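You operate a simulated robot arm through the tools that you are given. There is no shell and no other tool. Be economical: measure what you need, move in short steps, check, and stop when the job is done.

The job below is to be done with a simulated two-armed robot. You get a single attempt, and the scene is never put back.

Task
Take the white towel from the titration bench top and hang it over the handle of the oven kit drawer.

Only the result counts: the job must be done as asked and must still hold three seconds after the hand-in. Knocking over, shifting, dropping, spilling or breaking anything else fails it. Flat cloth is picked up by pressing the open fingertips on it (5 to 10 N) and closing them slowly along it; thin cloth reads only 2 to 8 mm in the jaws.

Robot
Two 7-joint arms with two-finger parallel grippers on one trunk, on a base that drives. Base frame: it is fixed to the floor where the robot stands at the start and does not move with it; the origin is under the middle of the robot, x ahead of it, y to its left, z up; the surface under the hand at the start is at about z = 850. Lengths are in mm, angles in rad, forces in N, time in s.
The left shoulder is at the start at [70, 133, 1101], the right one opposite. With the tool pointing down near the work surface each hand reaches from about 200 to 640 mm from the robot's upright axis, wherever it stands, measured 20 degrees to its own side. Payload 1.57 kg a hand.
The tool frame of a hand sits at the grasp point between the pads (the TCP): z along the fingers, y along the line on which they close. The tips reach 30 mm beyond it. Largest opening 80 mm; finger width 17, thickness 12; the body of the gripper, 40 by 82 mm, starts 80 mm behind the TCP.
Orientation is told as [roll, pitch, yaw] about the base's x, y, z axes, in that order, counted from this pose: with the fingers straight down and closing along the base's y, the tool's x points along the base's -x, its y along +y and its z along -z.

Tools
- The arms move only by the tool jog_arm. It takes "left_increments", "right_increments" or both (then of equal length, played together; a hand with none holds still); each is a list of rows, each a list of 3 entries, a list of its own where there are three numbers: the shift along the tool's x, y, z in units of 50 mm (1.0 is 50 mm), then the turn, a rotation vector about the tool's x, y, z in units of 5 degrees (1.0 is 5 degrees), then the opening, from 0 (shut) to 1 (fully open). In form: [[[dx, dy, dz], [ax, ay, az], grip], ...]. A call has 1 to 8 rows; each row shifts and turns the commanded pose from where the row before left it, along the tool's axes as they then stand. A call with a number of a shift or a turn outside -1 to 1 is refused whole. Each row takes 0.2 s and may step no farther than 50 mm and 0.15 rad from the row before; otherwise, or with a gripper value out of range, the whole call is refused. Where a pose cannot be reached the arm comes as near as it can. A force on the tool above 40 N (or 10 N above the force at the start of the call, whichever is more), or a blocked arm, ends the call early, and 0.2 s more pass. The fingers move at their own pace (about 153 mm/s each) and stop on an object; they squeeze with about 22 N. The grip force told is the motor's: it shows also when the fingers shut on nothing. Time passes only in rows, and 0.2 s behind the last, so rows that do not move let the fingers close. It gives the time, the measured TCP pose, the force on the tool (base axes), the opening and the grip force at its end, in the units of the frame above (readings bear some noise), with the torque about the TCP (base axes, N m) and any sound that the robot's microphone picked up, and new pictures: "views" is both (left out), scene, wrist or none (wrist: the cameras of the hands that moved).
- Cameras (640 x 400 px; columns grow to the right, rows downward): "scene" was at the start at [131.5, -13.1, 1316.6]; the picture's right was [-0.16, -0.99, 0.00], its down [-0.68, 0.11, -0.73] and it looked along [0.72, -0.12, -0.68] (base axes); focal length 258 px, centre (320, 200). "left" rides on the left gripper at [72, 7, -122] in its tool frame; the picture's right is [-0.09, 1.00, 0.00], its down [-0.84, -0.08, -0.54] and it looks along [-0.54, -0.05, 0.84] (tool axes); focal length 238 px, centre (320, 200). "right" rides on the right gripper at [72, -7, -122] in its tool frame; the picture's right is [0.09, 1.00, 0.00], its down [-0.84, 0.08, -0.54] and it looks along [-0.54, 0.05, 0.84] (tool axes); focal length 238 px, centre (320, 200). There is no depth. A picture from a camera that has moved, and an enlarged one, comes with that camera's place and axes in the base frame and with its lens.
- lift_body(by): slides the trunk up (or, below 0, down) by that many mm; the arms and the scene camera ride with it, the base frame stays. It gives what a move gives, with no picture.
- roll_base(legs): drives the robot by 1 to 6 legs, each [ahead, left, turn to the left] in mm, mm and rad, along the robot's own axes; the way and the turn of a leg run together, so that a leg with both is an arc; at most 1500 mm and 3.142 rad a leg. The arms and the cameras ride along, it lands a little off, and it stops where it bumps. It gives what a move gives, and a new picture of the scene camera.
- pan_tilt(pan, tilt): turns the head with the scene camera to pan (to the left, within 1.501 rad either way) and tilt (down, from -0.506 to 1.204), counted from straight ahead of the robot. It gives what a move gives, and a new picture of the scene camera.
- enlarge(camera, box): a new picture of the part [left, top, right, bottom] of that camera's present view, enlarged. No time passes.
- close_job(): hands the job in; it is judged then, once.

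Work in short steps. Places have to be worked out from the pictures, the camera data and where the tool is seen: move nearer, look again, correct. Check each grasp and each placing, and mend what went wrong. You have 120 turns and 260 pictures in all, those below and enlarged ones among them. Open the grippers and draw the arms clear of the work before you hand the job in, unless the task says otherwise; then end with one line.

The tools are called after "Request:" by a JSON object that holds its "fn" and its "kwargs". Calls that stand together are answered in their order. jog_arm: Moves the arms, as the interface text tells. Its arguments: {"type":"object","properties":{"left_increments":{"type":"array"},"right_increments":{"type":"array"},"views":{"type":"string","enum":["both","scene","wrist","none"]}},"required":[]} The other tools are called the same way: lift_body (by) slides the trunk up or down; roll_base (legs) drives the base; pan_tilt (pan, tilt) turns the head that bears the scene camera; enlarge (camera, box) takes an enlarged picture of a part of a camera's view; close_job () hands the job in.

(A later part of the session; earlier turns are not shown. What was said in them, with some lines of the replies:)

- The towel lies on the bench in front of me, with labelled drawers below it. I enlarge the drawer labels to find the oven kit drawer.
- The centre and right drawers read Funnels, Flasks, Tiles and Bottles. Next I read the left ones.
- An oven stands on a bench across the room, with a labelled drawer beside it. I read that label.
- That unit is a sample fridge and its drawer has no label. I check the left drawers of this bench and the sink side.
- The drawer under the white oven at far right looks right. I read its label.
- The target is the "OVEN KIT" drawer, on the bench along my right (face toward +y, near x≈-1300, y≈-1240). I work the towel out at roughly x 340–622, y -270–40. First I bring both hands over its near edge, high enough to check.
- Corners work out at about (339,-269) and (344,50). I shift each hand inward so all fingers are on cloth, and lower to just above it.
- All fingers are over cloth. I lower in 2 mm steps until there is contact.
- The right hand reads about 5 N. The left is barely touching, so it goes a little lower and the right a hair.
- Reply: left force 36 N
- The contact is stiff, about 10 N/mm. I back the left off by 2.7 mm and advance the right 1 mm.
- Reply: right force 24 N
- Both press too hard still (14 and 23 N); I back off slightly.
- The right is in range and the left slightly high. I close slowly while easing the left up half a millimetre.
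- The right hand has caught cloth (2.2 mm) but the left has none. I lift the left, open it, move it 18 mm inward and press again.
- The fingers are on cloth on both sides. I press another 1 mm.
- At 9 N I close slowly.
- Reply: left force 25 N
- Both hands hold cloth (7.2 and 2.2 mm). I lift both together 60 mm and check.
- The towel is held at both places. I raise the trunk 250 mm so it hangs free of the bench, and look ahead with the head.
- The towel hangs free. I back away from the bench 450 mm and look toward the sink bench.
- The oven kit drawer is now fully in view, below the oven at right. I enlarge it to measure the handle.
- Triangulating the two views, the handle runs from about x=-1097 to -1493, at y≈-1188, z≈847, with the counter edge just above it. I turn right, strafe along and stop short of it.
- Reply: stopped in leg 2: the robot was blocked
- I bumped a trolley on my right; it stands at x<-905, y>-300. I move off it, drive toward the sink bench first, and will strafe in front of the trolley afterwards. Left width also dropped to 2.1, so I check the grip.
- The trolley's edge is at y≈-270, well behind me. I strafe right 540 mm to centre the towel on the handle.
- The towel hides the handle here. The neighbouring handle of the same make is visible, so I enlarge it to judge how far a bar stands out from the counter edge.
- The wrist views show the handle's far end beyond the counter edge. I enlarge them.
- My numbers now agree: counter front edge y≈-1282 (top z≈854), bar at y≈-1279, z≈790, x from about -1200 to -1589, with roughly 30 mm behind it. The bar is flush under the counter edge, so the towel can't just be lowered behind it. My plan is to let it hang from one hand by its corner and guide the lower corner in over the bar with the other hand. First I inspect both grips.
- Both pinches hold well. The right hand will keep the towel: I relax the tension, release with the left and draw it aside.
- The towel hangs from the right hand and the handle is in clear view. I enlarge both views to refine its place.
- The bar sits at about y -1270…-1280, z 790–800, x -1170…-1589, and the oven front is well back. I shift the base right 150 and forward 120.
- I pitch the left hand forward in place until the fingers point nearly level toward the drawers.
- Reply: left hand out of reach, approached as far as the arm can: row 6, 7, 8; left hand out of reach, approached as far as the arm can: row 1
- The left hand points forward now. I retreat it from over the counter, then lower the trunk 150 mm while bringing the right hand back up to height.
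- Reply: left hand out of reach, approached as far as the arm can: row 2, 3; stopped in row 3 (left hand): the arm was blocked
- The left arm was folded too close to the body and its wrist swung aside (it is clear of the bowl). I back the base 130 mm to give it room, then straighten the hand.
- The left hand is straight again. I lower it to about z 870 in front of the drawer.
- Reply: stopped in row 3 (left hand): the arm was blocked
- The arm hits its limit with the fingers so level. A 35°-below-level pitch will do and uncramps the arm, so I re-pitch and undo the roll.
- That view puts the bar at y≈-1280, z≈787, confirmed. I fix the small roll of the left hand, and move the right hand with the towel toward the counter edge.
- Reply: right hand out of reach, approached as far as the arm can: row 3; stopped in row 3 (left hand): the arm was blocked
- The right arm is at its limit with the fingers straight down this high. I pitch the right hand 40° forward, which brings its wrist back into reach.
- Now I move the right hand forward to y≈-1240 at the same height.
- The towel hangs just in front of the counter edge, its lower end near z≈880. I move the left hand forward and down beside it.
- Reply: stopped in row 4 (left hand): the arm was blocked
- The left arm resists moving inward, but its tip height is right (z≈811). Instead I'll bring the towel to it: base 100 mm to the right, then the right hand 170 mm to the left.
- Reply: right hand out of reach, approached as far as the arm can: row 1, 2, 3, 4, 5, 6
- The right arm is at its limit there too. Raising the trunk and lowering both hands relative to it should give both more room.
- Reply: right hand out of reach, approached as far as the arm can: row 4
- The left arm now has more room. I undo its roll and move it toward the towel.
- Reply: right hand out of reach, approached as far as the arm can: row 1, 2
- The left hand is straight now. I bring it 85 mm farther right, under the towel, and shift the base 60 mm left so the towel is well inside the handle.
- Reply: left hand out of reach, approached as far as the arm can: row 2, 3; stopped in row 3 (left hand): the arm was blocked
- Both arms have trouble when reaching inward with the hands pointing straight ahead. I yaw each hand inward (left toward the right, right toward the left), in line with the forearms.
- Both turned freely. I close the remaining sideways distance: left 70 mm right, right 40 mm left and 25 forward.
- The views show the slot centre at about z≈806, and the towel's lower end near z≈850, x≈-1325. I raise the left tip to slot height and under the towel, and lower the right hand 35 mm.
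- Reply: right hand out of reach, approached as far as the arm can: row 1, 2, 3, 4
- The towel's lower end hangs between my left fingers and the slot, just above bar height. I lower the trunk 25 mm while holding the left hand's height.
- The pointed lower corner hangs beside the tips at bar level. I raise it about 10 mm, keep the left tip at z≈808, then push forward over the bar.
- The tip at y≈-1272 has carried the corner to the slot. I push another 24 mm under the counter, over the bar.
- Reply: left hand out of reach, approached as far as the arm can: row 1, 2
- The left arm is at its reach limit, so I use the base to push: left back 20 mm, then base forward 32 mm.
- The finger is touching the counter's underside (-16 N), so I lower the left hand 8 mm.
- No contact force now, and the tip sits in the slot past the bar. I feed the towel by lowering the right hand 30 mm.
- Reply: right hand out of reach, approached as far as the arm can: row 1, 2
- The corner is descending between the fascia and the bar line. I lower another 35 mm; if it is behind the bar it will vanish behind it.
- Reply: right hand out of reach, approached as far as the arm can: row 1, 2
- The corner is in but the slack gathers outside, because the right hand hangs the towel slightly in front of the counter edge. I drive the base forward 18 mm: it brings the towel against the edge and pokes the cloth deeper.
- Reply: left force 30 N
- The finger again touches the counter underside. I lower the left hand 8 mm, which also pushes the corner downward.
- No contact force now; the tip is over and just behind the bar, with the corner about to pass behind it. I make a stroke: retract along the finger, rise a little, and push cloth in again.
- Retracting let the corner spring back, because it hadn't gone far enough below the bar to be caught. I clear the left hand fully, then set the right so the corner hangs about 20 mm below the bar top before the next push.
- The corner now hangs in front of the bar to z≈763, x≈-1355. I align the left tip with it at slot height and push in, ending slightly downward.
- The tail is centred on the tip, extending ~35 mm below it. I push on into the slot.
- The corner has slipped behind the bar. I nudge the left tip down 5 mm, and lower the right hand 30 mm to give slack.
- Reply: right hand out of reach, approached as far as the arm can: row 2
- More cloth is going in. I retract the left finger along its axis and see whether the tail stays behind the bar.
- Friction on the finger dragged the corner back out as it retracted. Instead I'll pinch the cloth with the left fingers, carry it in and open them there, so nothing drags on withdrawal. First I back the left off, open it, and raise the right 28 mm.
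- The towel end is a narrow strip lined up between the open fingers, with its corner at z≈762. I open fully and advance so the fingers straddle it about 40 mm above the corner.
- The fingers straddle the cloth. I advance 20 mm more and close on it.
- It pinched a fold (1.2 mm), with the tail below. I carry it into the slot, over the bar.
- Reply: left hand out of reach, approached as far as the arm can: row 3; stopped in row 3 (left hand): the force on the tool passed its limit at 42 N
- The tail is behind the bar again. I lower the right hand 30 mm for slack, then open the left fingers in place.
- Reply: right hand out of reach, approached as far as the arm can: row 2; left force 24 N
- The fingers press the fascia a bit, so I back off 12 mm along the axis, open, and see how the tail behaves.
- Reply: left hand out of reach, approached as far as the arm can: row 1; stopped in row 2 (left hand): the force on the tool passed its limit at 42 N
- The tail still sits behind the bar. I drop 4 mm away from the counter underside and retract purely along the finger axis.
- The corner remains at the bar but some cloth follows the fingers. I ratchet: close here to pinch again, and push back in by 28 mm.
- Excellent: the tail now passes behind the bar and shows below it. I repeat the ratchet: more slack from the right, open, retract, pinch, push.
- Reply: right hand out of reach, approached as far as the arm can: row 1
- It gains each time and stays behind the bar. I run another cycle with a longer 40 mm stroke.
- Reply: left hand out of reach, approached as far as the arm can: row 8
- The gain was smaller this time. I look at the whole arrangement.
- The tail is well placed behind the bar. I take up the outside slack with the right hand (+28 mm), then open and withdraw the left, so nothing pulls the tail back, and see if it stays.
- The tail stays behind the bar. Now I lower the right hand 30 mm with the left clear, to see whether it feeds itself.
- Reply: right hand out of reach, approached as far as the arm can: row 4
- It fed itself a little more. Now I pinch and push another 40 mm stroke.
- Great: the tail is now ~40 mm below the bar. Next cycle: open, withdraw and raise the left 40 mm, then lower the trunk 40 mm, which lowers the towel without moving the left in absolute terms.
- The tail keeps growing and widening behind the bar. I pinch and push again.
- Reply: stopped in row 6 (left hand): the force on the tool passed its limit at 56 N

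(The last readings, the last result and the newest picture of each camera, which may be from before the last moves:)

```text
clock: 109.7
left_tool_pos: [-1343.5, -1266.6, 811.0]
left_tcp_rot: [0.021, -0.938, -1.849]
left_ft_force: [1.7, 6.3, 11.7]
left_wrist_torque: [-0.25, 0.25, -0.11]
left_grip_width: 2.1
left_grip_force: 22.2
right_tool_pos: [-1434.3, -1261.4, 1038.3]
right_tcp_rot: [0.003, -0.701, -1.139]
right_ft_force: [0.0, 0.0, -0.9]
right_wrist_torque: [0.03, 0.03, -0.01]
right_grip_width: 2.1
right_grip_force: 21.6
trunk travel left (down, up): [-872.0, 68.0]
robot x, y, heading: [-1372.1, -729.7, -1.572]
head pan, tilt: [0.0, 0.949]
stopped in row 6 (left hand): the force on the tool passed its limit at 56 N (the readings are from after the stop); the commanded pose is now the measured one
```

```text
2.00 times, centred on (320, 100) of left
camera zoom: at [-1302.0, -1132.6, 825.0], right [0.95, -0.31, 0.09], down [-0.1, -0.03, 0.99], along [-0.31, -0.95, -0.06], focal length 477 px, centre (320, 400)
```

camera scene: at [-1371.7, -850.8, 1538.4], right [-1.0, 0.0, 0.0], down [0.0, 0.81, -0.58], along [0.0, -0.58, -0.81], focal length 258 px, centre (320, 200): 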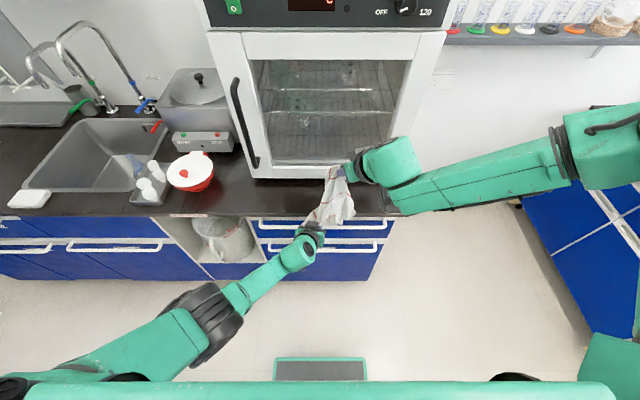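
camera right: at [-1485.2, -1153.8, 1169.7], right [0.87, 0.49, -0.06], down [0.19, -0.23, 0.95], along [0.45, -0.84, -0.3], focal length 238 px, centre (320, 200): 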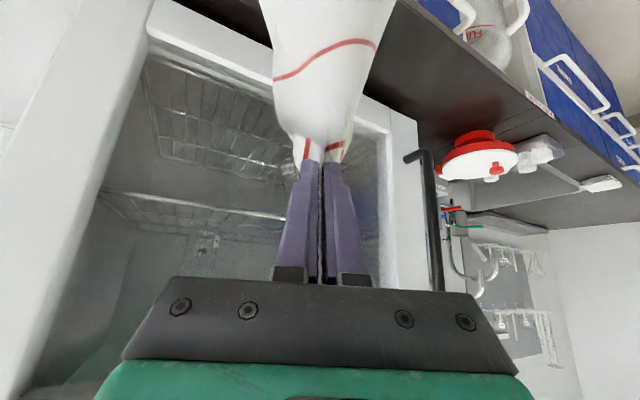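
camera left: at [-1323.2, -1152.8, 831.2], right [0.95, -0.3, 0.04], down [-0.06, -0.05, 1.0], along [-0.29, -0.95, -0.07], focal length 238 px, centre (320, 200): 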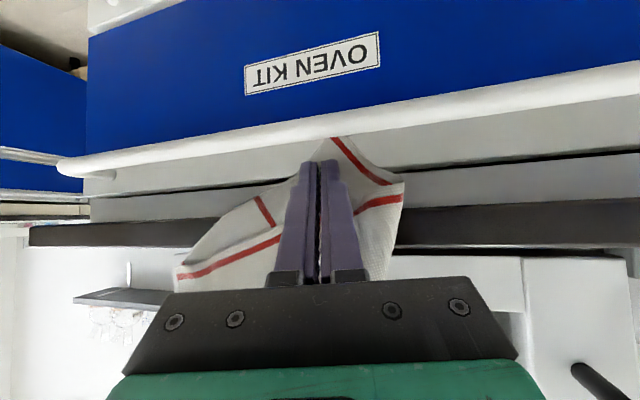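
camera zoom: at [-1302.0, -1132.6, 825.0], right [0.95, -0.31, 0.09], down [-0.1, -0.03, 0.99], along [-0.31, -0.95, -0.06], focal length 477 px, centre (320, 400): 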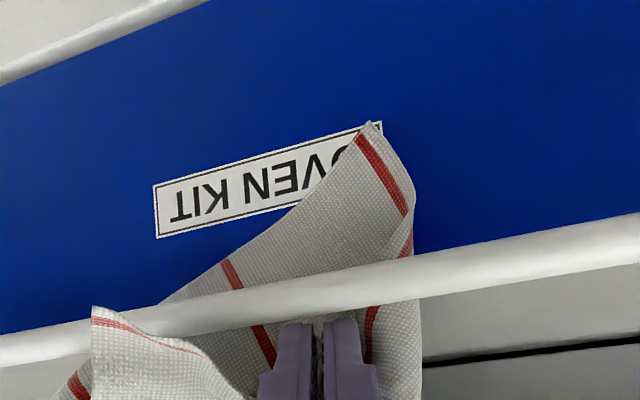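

The tail is now ~55 mm long and broad behind the bar. The finger rests on the bar slightly, so I lift off, open, withdraw, raise 50, and lower the trunk 50.

Request:
{"fn": "jog_arm", "kwargs": {"left_increments": [[[-0.06, 0, 0], [0, 0, 0], 0], [[0, 0, 0], [0, 0, 0], 0.5], [[0, 0, -0.4], [0, 0, 0], 0.6], [[0, 0, -0.4], [0, 0, 0], 0.6], [[-0.42, 0, -0.3], [0, 0, 0], 0.6], [[-0.42, 0, -0.3], [0, 0, 0], 0.6]], "views": "none"}}

Request:
{"fn": "lift_body", "kwargs": {"by": -50}}

Request:
{"fn": "enlarge", "kwargs": {"camera": "left", "box": [0, 0, 640, 400]}}

Request:
{"fn": "enlarge", "kwargs": {"camera": "scene", "box": [200, 100, 440, 250]}}

```text
clock: 111.1
left_tool_pos: [-1336.4, -1240.6, 883.7]
left_tcp_rot: [0.014, -0.93, -1.848]
left_ft_force: [0.5, 0.0, 0.0]
left_wrist_torque: [-0.04, -0.01, 0.02]
left_grip_width: 48.0
left_grip_force: 0.1
right_tool_pos: [-1433.6, -1264.7, 1035.2]
right_tcp_rot: [0.006, -0.698, -1.138]
right_ft_force: [0.8, -0.2, -0.3]
right_wrist_torque: [0.03, -0.04, -0.01]
right_grip_width: 2.4
right_grip_force: 22.1
trunk travel left (down, up): [-872.0, 68.0]
robot x, y, heading: [-1370.2, -729.0, -1.566]
head pan, tilt: [0.0, 0.949]
```

```text
clock: 112.0
left_tool_pos: [-1335.4, -1240.9, 834.3]
left_tcp_rot: [0.016, -0.934, -1.846]
left_ft_force: [0.2, 0.4, -0.6]
left_wrist_torque: [-0.02, -0.01, -0.02]
left_grip_width: 48.0
left_grip_force: 0.0
right_tool_pos: [-1433.2, -1263.4, 986.0]
right_tcp_rot: [0.006, -0.698, -1.137]
right_ft_force: [-0.2, -0.8, -0.1]
right_wrist_torque: [0.02, -0.02, -0.01]
right_grip_width: 2.1
right_grip_force: 22.2
trunk travel left (down, up): [-822.0, 118.0]
robot x, y, heading: [-1373.5, -730.4, -1.567]
head pan, tilt: [0.0, 0.949]
```

```text
1.00 times, centred on (320, 200) of left (not enlarged: the box is as wide or as high as the picture)
camera zoom: at [-1295.5, -1105.4, 850.1], right [0.95, -0.31, 0.08], down [-0.1, -0.04, 0.99], along [-0.31, -0.95, -0.07], focal length 238 px, centre (320, 200)
```

zoom: 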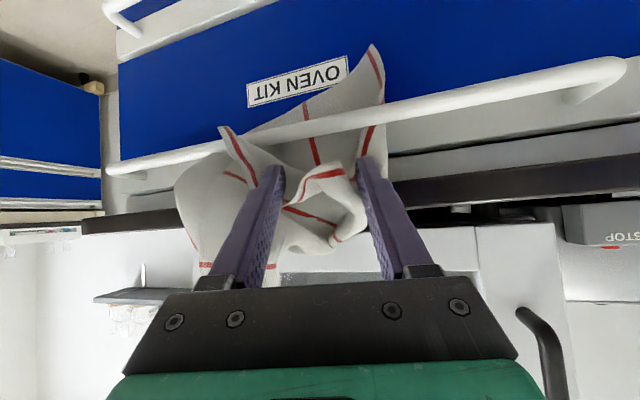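

```text
2.67 times, centred on (320, 175) of scene
camera zoom: at [-1371.8, -850.6, 1448.4], right [-1.0, 0.0, 0.0], down [0.0, 0.81, -0.58], along [0.0, -0.58, -0.81], focal length 687 px, centre (320, 267)
```

zoom: 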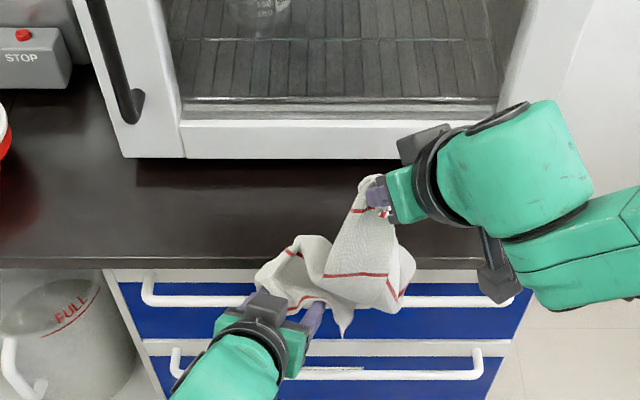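

A broad flap hangs behind the bar now. I do another pinch and push, 4 mm higher.

Request:
{"fn": "jog_arm", "kwargs": {"left_increments": [[[-0.1, 0, 0.05], [0, 0, 0], 0.6], [[0, 0, 0], [0, 0, 0], 0.2], [[0, 0, 0], [0, 0, 0], 0], [[0, 0, 0], [0, 0, 0], 0], [[0, 0, 0.4], [0, 0, 0], 0], [[0.02, 0, 0.42], [0, 0, 0], 0]], "views": "none"}}

Request:
{"fn": "enlarge", "kwargs": {"camera": "left", "box": [0, 0, 640, 400]}}

```text
clock: 113.5
left_tool_pos: [-1347.1, -1276.8, 809.9]
left_tcp_rot: [0.017, -0.93, -1.845]
left_ft_force: [-0.9, -0.4, -1.1]
left_wrist_torque: [-0.03, -0.03, 0.01]
left_grip_width: 2.6
left_grip_force: 22.0
right_tool_pos: [-1433.6, -1264.1, 986.2]
right_tcp_rot: [0.006, -0.697, -1.14]
right_ft_force: [-0.2, 0.5, -0.9]
right_wrist_torque: [0.0, 0.02, 0.01]
right_grip_width: 2.0
right_grip_force: 22.4
trunk travel left (down, up): [-822.0, 118.0]
robot x, y, heading: [-1372.1, -727.7, -1.573]
head pan, tilt: [0.0, 0.949]
```

```text
1.00 times, centred on (320, 200) of left (not enlarged: the box is as wide or as high as the picture)
camera zoom: at [-1305.4, -1141.6, 825.9], right [0.95, -0.31, 0.08], down [-0.1, -0.04, 0.99], along [-0.31, -0.95, -0.07], focal length 238 px, centre (320, 200)
```

zoom: 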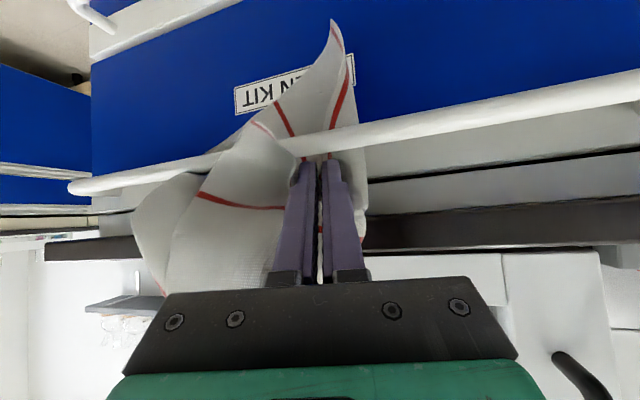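

The tail is ~70 mm below the bar, with slack still available outside. I run another full cycle.

Request:
{"fn": "jog_arm", "kwargs": {"left_increments": [[[0, 0, 0], [0, 0, 0], 0.5], [[-0.03, 0, -0.42], [0, 0, 0], 0.6], [[0, 0, -0.5], [0, 0, 0], 0.6], [[0, 0, 0], [0, 0, 0], 0.2], [[0, 0, 0], [0, 0, 0], 0], [[0, 0, 0], [0, 0, 0], 0], [[0, 0, 0.45], [0, 0, 0], 0], [[0.03, 0, 0.47], [0, 0, 0], 0]], "views": "none"}}

Request:
{"fn": "enlarge", "kwargs": {"camera": "left", "box": [0, 0, 640, 400]}}

```text
clock: 115.2
left_tool_pos: [-1339.9, -1273.4, 805.9]
left_tcp_rot: [0.04, -0.922, -1.865]
left_ft_force: [-2.4, -0.7, 3.4]
left_wrist_torque: [-0.06, 0.07, 0.03]
left_grip_width: 2.2
left_grip_force: 22.1
right_tool_pos: [-1433.0, -1263.5, 986.9]
right_tcp_rot: [0.007, -0.698, -1.138]
right_ft_force: [0.5, 0.3, 0.3]
right_wrist_torque: [0.0, -0.01, -0.04]
right_grip_width: 2.0
right_grip_force: 22.2
trunk travel left (down, up): [-822.0, 118.0]
robot x, y, heading: [-1370.9, -728.0, -1.57]
head pan, tilt: [0.0, 0.949]
```

```text
1.00 times, centred on (320, 200) of left (not enlarged: the box is as wide or as high as the picture)
camera zoom: at [-1298.9, -1138.6, 823.1], right [0.94, -0.31, 0.1], down [-0.12, -0.04, 0.99], along [-0.31, -0.95, -0.08], focal length 238 px, centre (320, 200)
```

zoom: 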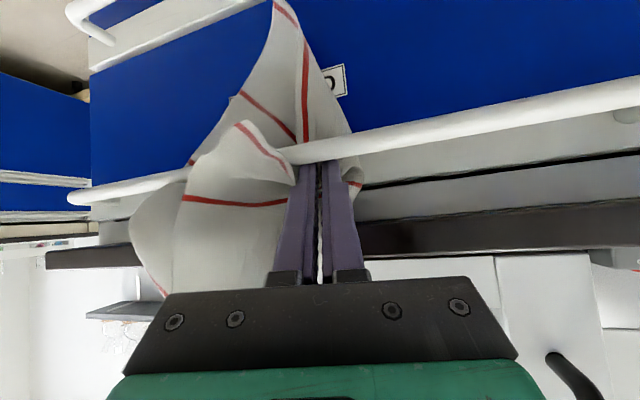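

The tail is over 110 mm below the bar. One more cycle should bring about half the towel behind it.

Request:
{"fn": "jog_arm", "kwargs": {"left_increments": [[[-0.04, 0, 0], [0, 0, 0], 0.5], [[-0.03, 0, -0.42], [0, 0, 0], 0.6], [[0, 0, -0.5], [0, 0, 0], 0.6], [[0, 0, 0], [0, 0, 0], 0.2], [[0, 0, 0], [0, 0, 0], 0], [[0, 0, 0], [0, 0, 0], 0], [[0, 0, 0.45], [0, 0, 0], 0], [[0.03, 0, 0.47], [0, 0, 0], 0]], "views": "none"}}

Request:
{"fn": "enlarge", "kwargs": {"camera": "left", "box": [0, 0, 640, 400]}}

Request:
{"fn": "pan_tilt", "kwargs": {"pan": 0.1, "tilt": 0.85}}

```text
clock: 117.2
left_tool_pos: [-1324.0, -1278.0, 802.8]
left_tcp_rot: [0.107, -0.919, -1.923]
left_ft_force: [-0.6, 3.1, 21.4]
left_wrist_torque: [-0.23, 0.34, -0.06]
left_grip_width: 0.0
left_grip_force: 21.4
right_tool_pos: [-1432.9, -1265.1, 985.6]
right_tcp_rot: [0.006, -0.697, -1.139]
right_ft_force: [-0.4, -1.2, -0.8]
right_wrist_torque: [0.02, -0.03, 0.05]
right_grip_width: 2.1
right_grip_force: 22.6
trunk travel left (down, up): [-822.0, 118.0]
robot x, y, heading: [-1369.4, -728.1, -1.572]
head pan, tilt: [0.0, 0.949]
stopped in row 8 (left hand): the force on the tool passed its limit at 57 N (the readings are from after the stop); the commanded pose is now the measured one
```

```text
1.00 times, centred on (320, 200) of left (not enlarged: the box is as wide or as high as the picture)
camera zoom: at [-1283.6, -1142.8, 820.4], right [0.94, -0.32, 0.14], down [-0.16, -0.03, 0.99], along [-0.31, -0.95, -0.08], focal length 238 px, centre (320, 200)
```

zoom: 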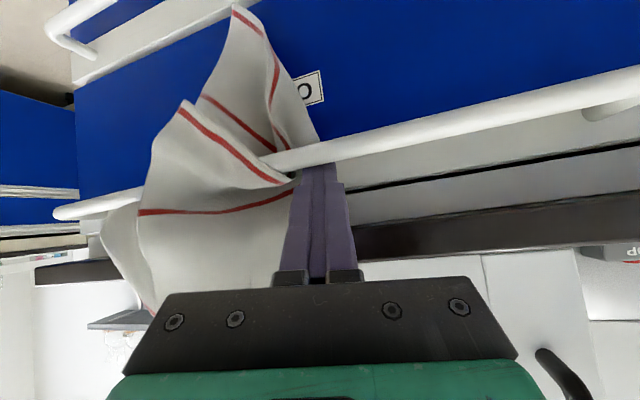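

```text
clock: 117.9
left_tool_pos: [-1324.5, -1275.2, 801.9]
left_tcp_rot: [0.108, -0.913, -1.92]
left_ft_force: [1.5, -3.4, 5.7]
left_wrist_torque: [-0.07, 0.04, 0.07]
left_grip_width: 0.0
left_grip_force: 21.0
right_tool_pos: [-1433.6, -1261.9, 986.3]
right_tcp_rot: [0.006, -0.697, -1.138]
right_ft_force: [0.6, -0.7, -0.4]
right_wrist_torque: [0.01, 0.01, -0.03]
right_grip_width: 2.1
right_grip_force: 21.8
trunk travel left (down, up): [-822.0, 118.0]
robot x, y, heading: [-1374.0, -726.3, -1.572]
head pan, tilt: [0.099, 0.85]
camera scene: at [-1364.0, -855.3, 1455.8], right [-0.99, -0.1, 0.0], down [-0.08, 0.75, -0.66], along [0.07, -0.66, -0.75], focal length 258 px, centre (320, 200)
```

scene: 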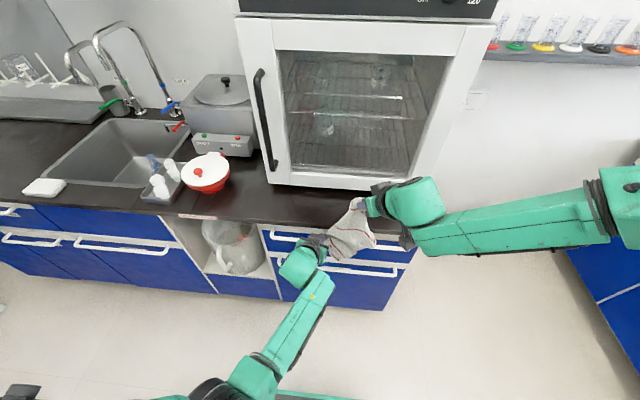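

The left slipped off the cloth, but a long tail (~120 mm) hangs behind the bar, which is enough. I lift the left off the bar and withdraw it clear.

Request:
{"fn": "jog_arm", "kwargs": {"left_increments": [[[-0.12, 0, 0], [0, 0, 0], 0], [[0, 0, -0.3], [0, 0, 0], 0], [[0, 0, -0.4], [0, 0, 0], 0], [[0, 0.2, -0.5], [0, 0, 0], 0], [[0, 0.4, -0.6], [0, 0, 0], 0], [[0, 0.6, -0.6], [0, 0, 0], 0]], "views": "both"}}

```text
clock: 119.3
left_tool_pos: [-1246.8, -1199.7, 884.2]
left_tcp_rot: [0.096, -0.913, -1.914]
left_ft_force: [0.1, -0.8, 0.4]
left_wrist_torque: [-0.01, 0.04, -0.04]
left_grip_width: 0.1
left_grip_force: 21.0
right_tool_pos: [-1433.2, -1262.3, 987.3]
right_tcp_rot: [0.003, -0.698, -1.138]
right_ft_force: [-0.2, 0.2, 0.8]
right_wrist_torque: [0.01, 0.01, -0.01]
right_grip_width: 1.9
right_grip_force: 21.8
trunk travel left (down, up): [-822.0, 118.0]
robot x, y, heading: [-1372.1, -727.1, -1.572]
head pan, tilt: [0.099, 0.85]
camera scene: at [-1362.5, -853.9, 1456.0], right [-0.99, -0.1, 0.0], down [-0.08, 0.75, -0.66], along [0.07, -0.66, -0.75], focal length 258 px, centre (320, 200)
camera left: at [-1206.4, -1064.2, 901.8], right [0.94, -0.31, 0.13], down [-0.15, -0.04, 0.99], along [-0.31, -0.95, -0.09], focal length 238 px, centre (320, 200)
```

scene: 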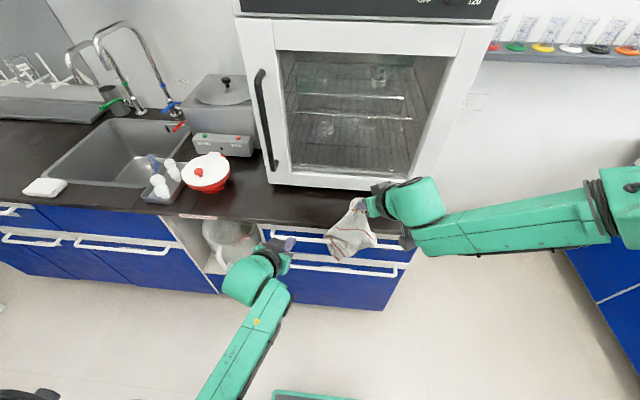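
left: 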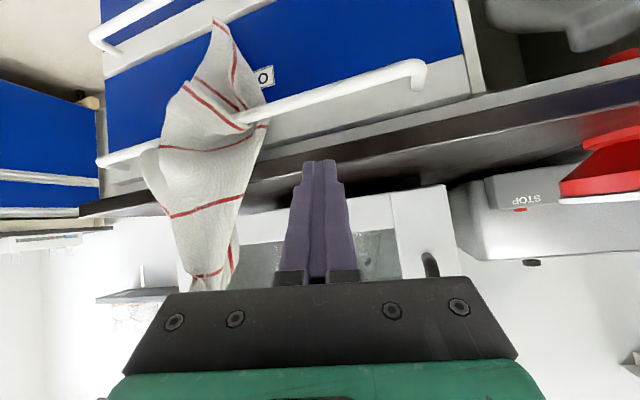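

The towel runs over the bar with a good tail behind it. I lower the trunk 70 mm to let it feed further by its own weight.

Request:
{"fn": "lift_body", "kwargs": {"by": -70}}

Request:
{"fn": "enlarge", "kwargs": {"camera": "left", "box": [0, 0, 640, 400]}}

```text
clock: 120.3
left_tool_pos: [-1246.3, -1199.9, 814.3]
left_tcp_rot: [0.101, -0.913, -1.917]
left_ft_force: [0.5, -0.3, 1.1]
left_wrist_torque: [-0.02, -0.01, 0.03]
left_grip_width: 0.0
left_grip_force: 21.2
right_tool_pos: [-1434.6, -1262.3, 916.4]
right_tcp_rot: [0.006, -0.699, -1.137]
right_ft_force: [0.0, -0.2, -0.2]
right_wrist_torque: [0.03, 0.02, 0.02]
right_grip_width: 2.2
right_grip_force: 22.2
trunk travel left (down, up): [-752.0, 188.0]
robot x, y, heading: [-1370.9, -728.0, -1.569]
head pan, tilt: [0.099, 0.85]
```

```text
1.00 times, centred on (320, 200) of left (not enlarged: the box is as wide or as high as the picture)
camera zoom: at [-1207.3, -1065.1, 831.5], right [0.94, -0.31, 0.13], down [-0.15, -0.04, 0.99], along [-0.3, -0.95, -0.09], focal length 238 px, centre (320, 200)
```

zoom: 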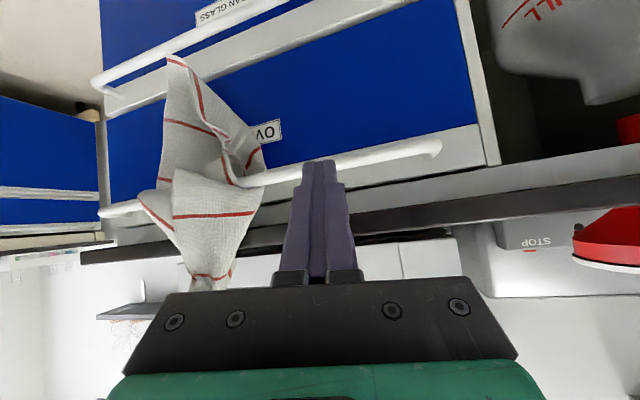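

It fed nicely: about half the towel now hangs behind the bar. I draw the right hand out over the front and down, keeping it slack, while the left backs away.

Request:
{"fn": "jog_arm", "kwargs": {"left_increments": [[[0, 0.3, -0.6], [0, 0, 0], 0], [[0, 0.3, -0.6], [0, 0, 0], 0], [[0, 0.3, -0.5], [0, 0, 0], 0], [[0, 0, 0], [0, 0, 0], 0], [[0, 0, 0], [0, 0, 0], 0]], "right_increments": [[[0.32, 0.2, -0.27], [0, 0, 0], 0], [[0.32, 0.2, -0.27], [0, 0, 0], 0], [[0.32, 0.2, -0.27], [0, 0, 0], 0], [[0.26, 0, 0.3], [0, 0, 0], 0], [[0.26, 0, 0.3], [0, 0, 0], 0]], "views": "both"}}

```text
clock: 121.5
left_tool_pos: [-1191.9, -1145.0, 867.2]
left_tcp_rot: [0.1, -0.914, -1.916]
left_ft_force: [-0.1, 0.4, -0.2]
left_wrist_torque: [-0.01, 0.0, -0.01]
left_grip_width: 0.2
left_grip_force: 21.5
right_tool_pos: [-1435.5, -1192.1, 880.8]
right_tcp_rot: [0.007, -0.697, -1.14]
right_ft_force: [0.4, 0.2, -0.3]
right_wrist_torque: [-0.01, -0.04, 0.0]
right_grip_width: 2.3
right_grip_force: 22.1
right hand out of reach, approached as far as the arm can: row 5
trunk travel left (down, up): [-752.0, 188.0]
robot x, y, heading: [-1372.1, -726.2, -1.57]
head pan, tilt: [0.099, 0.85]
camera scene: at [-1364.4, -855.2, 1385.9], right [-0.99, -0.1, 0.0], down [-0.08, 0.75, -0.66], along [0.07, -0.66, -0.75], focal length 258 px, centre (320, 200)
camera right: at [-1499.1, -1073.9, 927.9], right [0.87, 0.48, -0.05], down [0.19, -0.24, 0.95], along [0.45, -0.84, -0.3], focal length 238 px, centre (320, 200)
camera left: at [-1151.2, -1010.1, 885.9], right [0.94, -0.31, 0.13], down [-0.15, -0.04, 0.99], along [-0.3, -0.95, -0.09], focal length 238 px, centre (320, 200)
```

scene: 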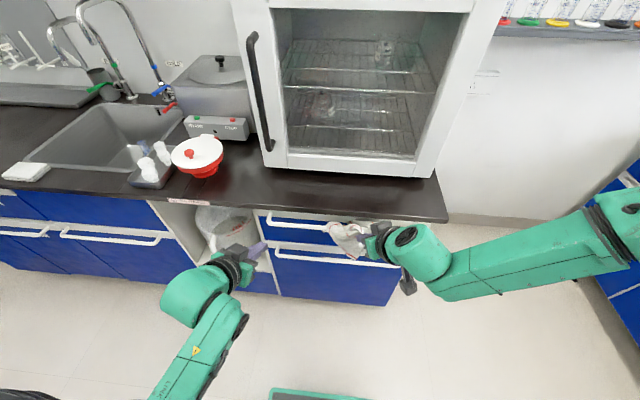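
right: 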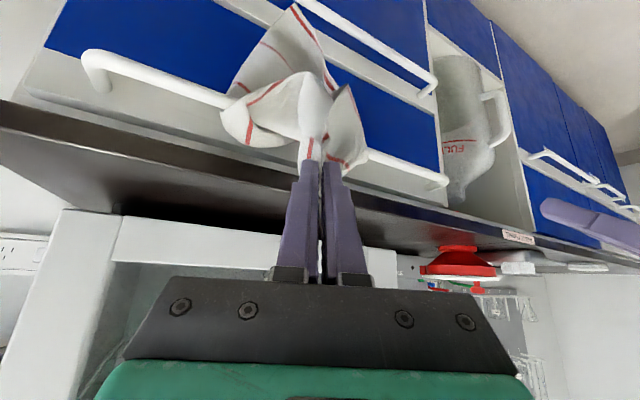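
left: 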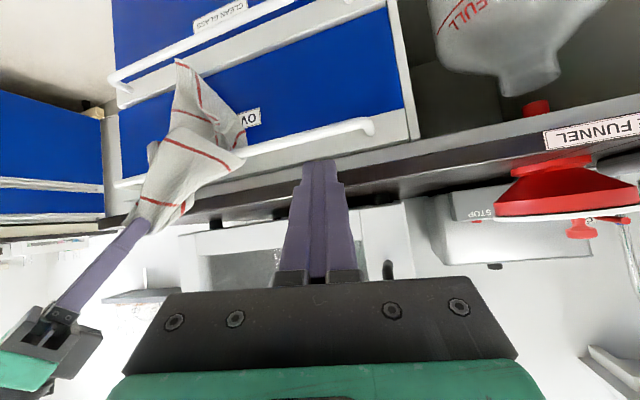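

The towel is draped over the bar with the tail behind it. I lower the trunk 80 mm so the front part comes down, then look before letting go.

Request:
{"fn": "lift_body", "kwargs": {"by": -80}}

Request:
{"fn": "enlarge", "kwargs": {"camera": "left", "box": [0, 0, 640, 400]}}

Request:
{"fn": "enlarge", "kwargs": {"camera": "right", "box": [0, 0, 640, 400]}}

```text
clock: 122.7
left_tool_pos: [-1192.2, -1144.2, 788.3]
left_tcp_rot: [0.101, -0.913, -1.918]
left_ft_force: [-0.2, -0.2, 0.8]
left_wrist_torque: [-0.04, 0.02, -0.02]
left_grip_width: 0.0
left_grip_force: 21.3
right_tool_pos: [-1437.1, -1191.3, 799.7]
right_tcp_rot: [0.004, -0.7, -1.14]
right_ft_force: [-0.6, 0.4, 0.1]
right_wrist_torque: [0.01, -0.01, 0.04]
right_grip_width: 2.2
right_grip_force: 22.0
trunk travel left (down, up): [-672.0, 268.0]
robot x, y, heading: [-1373.3, -731.7, -1.573]
head pan, tilt: [0.099, 0.85]
```

```text
1.00 times, centred on (320, 200) of left (not enlarged: the box is as wide or as high as the picture)
camera zoom: at [-1151.3, -1009.9, 806.0], right [0.94, -0.31, 0.13], down [-0.15, -0.04, 0.99], along [-0.3, -0.95, -0.09], focal length 238 px, centre (320, 200)
```

zoom: 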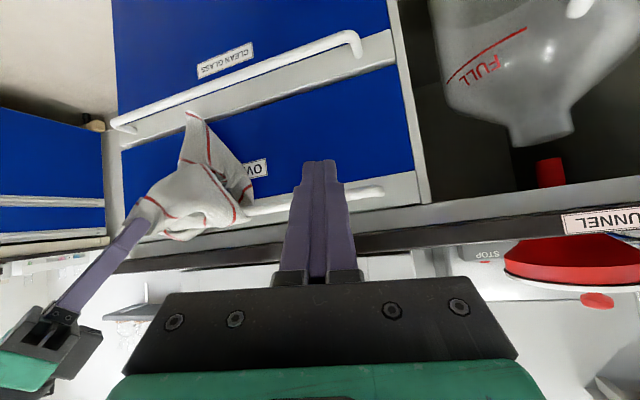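

```text
1.00 times, centred on (320, 200) of right (not enlarged: the box is as wide or as high as the picture)
camera zoom: at [-1499.2, -1073.7, 848.2], right [0.87, 0.48, -0.05], down [0.19, -0.23, 0.95], along [0.45, -0.84, -0.3], focal length 238 px, centre (320, 200)
```

zoom: 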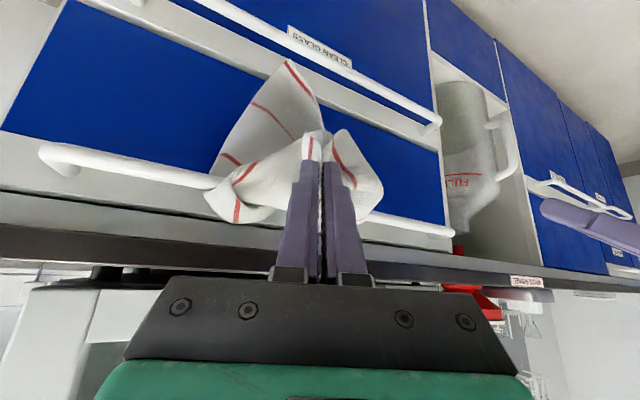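

Looks good. I lower another 50 mm so the release is gentle, then open the right hand.

Request:
{"fn": "lift_body", "kwargs": {"by": -50}}

Request:
{"fn": "jog_arm", "kwargs": {"right_increments": [[[0, 0, 0.2], [0, 0, 0], 0], [[0, 0, 0], [0, 0, 0], 0.2], [[0, 0, 0], [0, 0, 0], 0.6], [[0, 0, 0], [0, 0, 0], 1], [[0, 0, 0], [0, 0, 0], 1]], "views": "both"}}

Request:
{"fn": "enlarge", "kwargs": {"camera": "left", "box": [0, 0, 640, 400]}}

```text
clock: 123.6
left_tool_pos: [-1191.8, -1145.0, 737.3]
left_tcp_rot: [0.102, -0.913, -1.916]
left_ft_force: [0.0, -0.4, 0.3]
left_wrist_torque: [0.06, -0.03, 0.0]
left_grip_width: 0.0
left_grip_force: 21.1
right_tool_pos: [-1436.6, -1193.0, 749.4]
right_tcp_rot: [0.006, -0.698, -1.139]
right_ft_force: [0.1, -0.3, 0.6]
right_wrist_torque: [-0.01, 0.03, -0.02]
right_grip_width: 2.2
right_grip_force: 22.1
trunk travel left (down, up): [-622.0, 318.0]
robot x, y, heading: [-1366.8, -728.6, -1.573]
head pan, tilt: [0.099, 0.85]
```

```text
clock: 124.8
left_tool_pos: [-1193.3, -1145.0, 738.2]
left_tcp_rot: [0.101, -0.913, -1.917]
left_ft_force: [0.7, 0.6, 0.3]
left_wrist_torque: [0.02, 0.01, 0.0]
left_grip_width: 0.0
left_grip_force: 21.9
right_tool_pos: [-1439.0, -1196.0, 748.4]
right_tcp_rot: [0.005, -0.696, -1.14]
right_ft_force: [-0.2, 0.0, -0.1]
right_wrist_torque: [0.02, -0.01, -0.01]
right_grip_width: 79.9
right_grip_force: 0.1
right hand out of reach, approached as far as the arm can: row 1
trunk travel left (down, up): [-622.0, 318.0]
robot x, y, heading: [-1370.2, -725.8, -1.566]
head pan, tilt: [0.099, 0.85]
camera scene: at [-1364.4, -855.0, 1255.9], right [-0.99, -0.1, 0.0], down [-0.08, 0.75, -0.66], along [0.07, -0.66, -0.75], focal length 258 px, centre (320, 200)
camera right: at [-1502.2, -1077.2, 796.3], right [0.87, 0.48, -0.05], down [0.19, -0.24, 0.95], along [0.45, -0.84, -0.3], focal length 238 px, centre (320, 200)
```

scene: 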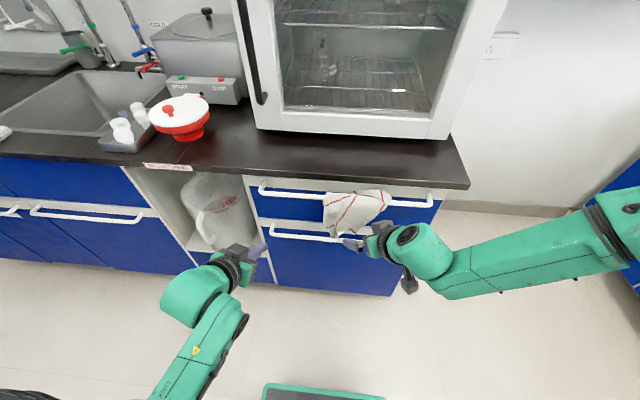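
right: 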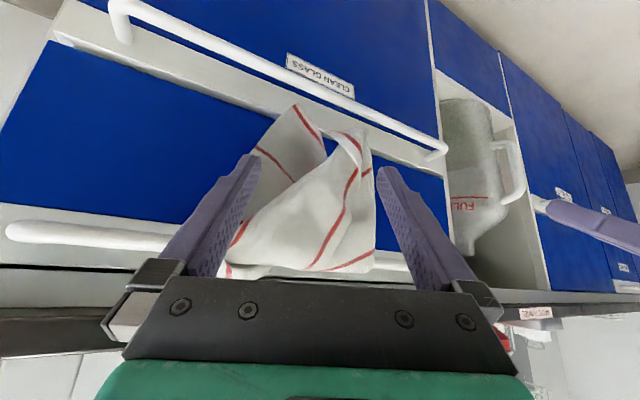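

```text
1.00 times, centred on (320, 200) of left (not enlarged: the box is as wide or as high as the picture)
camera zoom: at [-1151.2, -1010.1, 755.9], right [0.94, -0.31, 0.13], down [-0.15, -0.04, 0.99], along [-0.3, -0.95, -0.09], focal length 238 px, centre (320, 200)
```

zoom: 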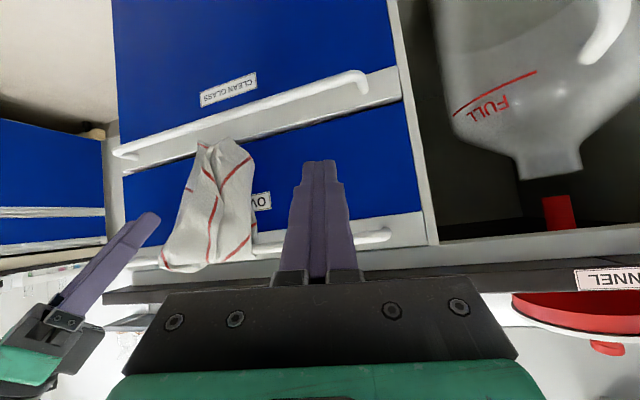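

The towel hangs over the handle, balanced front and back. I draw the right hand straight back, open the left, and back the base away.

Request:
{"fn": "jog_arm", "kwargs": {"right_increments": [[[0.4, 0.24, -0.34], [0, 0, 0], 1], [[0.4, 0.24, -0.34], [0, 0, 0], 1], [[0.4, 0.24, -0.34], [0, 0, 0], 1]], "left_increments": [[[0, 0, -0.4], [0, 0, 0], 0], [[0, 0, -0.4], [0, 0, 0], 0.5], [[0, 0, 0], [0, 0, 0], 1]], "views": "none"}}

Request:
{"fn": "roll_base", "kwargs": {"legs": [[-130, 0, 0]]}}

Request:
{"fn": "enlarge", "kwargs": {"camera": "scene", "box": [220, 80, 460, 280]}}

Request:
{"fn": "enlarge", "kwargs": {"camera": "right", "box": [0, 0, 640, 400]}}

```text
clock: 125.6
left_tool_pos: [-1185.2, -1113.3, 760.8]
left_tcp_rot: [0.1, -0.912, -1.916]
left_ft_force: [-0.4, 0.4, -0.1]
left_wrist_torque: [0.0, -0.03, 0.02]
left_grip_width: 80.0
left_grip_force: 0.0
right_tool_pos: [-1439.9, -1108.7, 748.6]
right_tcp_rot: [0.004, -0.697, -1.137]
right_ft_force: [0.7, 0.3, -0.1]
right_wrist_torque: [-0.01, -0.02, -0.03]
right_grip_width: 79.8
right_grip_force: 0.0
trunk travel left (down, up): [-622.0, 318.0]
robot x, y, heading: [-1371.7, -728.6, -1.569]
head pan, tilt: [0.099, 0.85]
```

```text
clock: 126.9
left_tool_pos: [-1183.1, -980.6, 761.3]
left_tcp_rot: [0.101, -0.913, -1.916]
left_ft_force: [0.6, 0.5, 0.1]
left_wrist_torque: [-0.01, -0.01, -0.01]
left_grip_width: 79.9
left_grip_force: 0.0
right_tool_pos: [-1439.1, -975.5, 749.1]
right_tcp_rot: [0.004, -0.698, -1.138]
right_ft_force: [0.5, 0.4, -0.3]
right_wrist_torque: [0.02, 0.0, 0.02]
right_grip_width: 80.4
right_grip_force: 0.0
trunk travel left (down, up): [-622.0, 318.0]
robot x, y, heading: [-1372.3, -595.3, -1.563]
head pan, tilt: [0.099, 0.85]
camera scene: at [-1364.5, -721.6, 1255.9], right [-0.99, -0.1, 0.0], down [-0.08, 0.75, -0.66], along [0.07, -0.66, -0.75], focal length 258 px, centre (320, 200)
```

scene: 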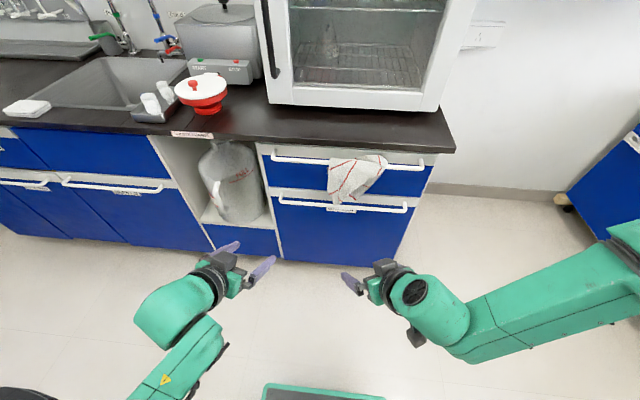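

```text
2.00 times, centred on (340, 180) of scene
camera zoom: at [-1364.5, -721.6, 1255.9], right [-0.99, -0.1, 0.0], down [-0.08, 0.75, -0.66], along [0.07, -0.66, -0.75], focal length 515 px, centre (280, 240)
```

zoom: 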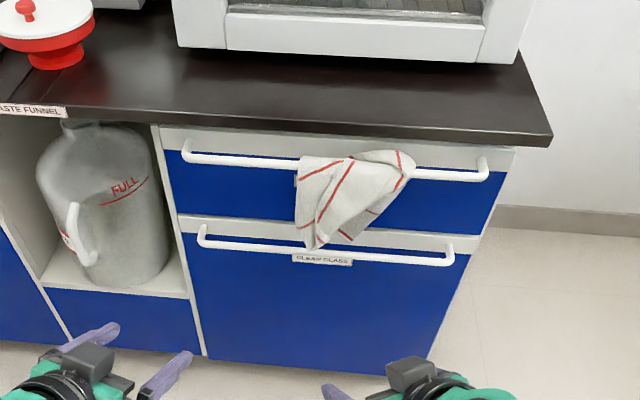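

```text
1.00 times, centred on (320, 200) of right (not enlarged: the box is as wide or as high as the picture)
camera zoom: at [-1502.0, -857.6, 797.4], right [0.87, 0.49, -0.06], down [0.19, -0.23, 0.95], along [0.45, -0.84, -0.3], focal length 238 px, centre (320, 200)
```

zoom: 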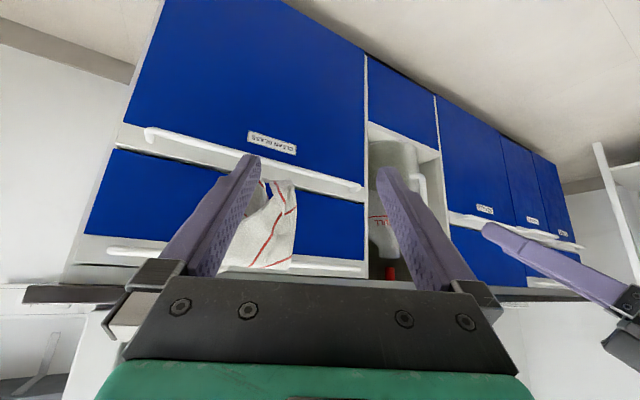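

The towel hangs still over the oven kit handle, one part in front and one behind. Both grippers are open and clear, so I hand the job in.

Request:
{"fn": "close_job", "kwargs": {}}

```text
The job is handed in.
```

The white towel hangs over the oven kit drawer's handle, part in front of the bar and part behind it; on the way I bumped a wheeled trolley once and backed off, and I did not check whether it shifted.
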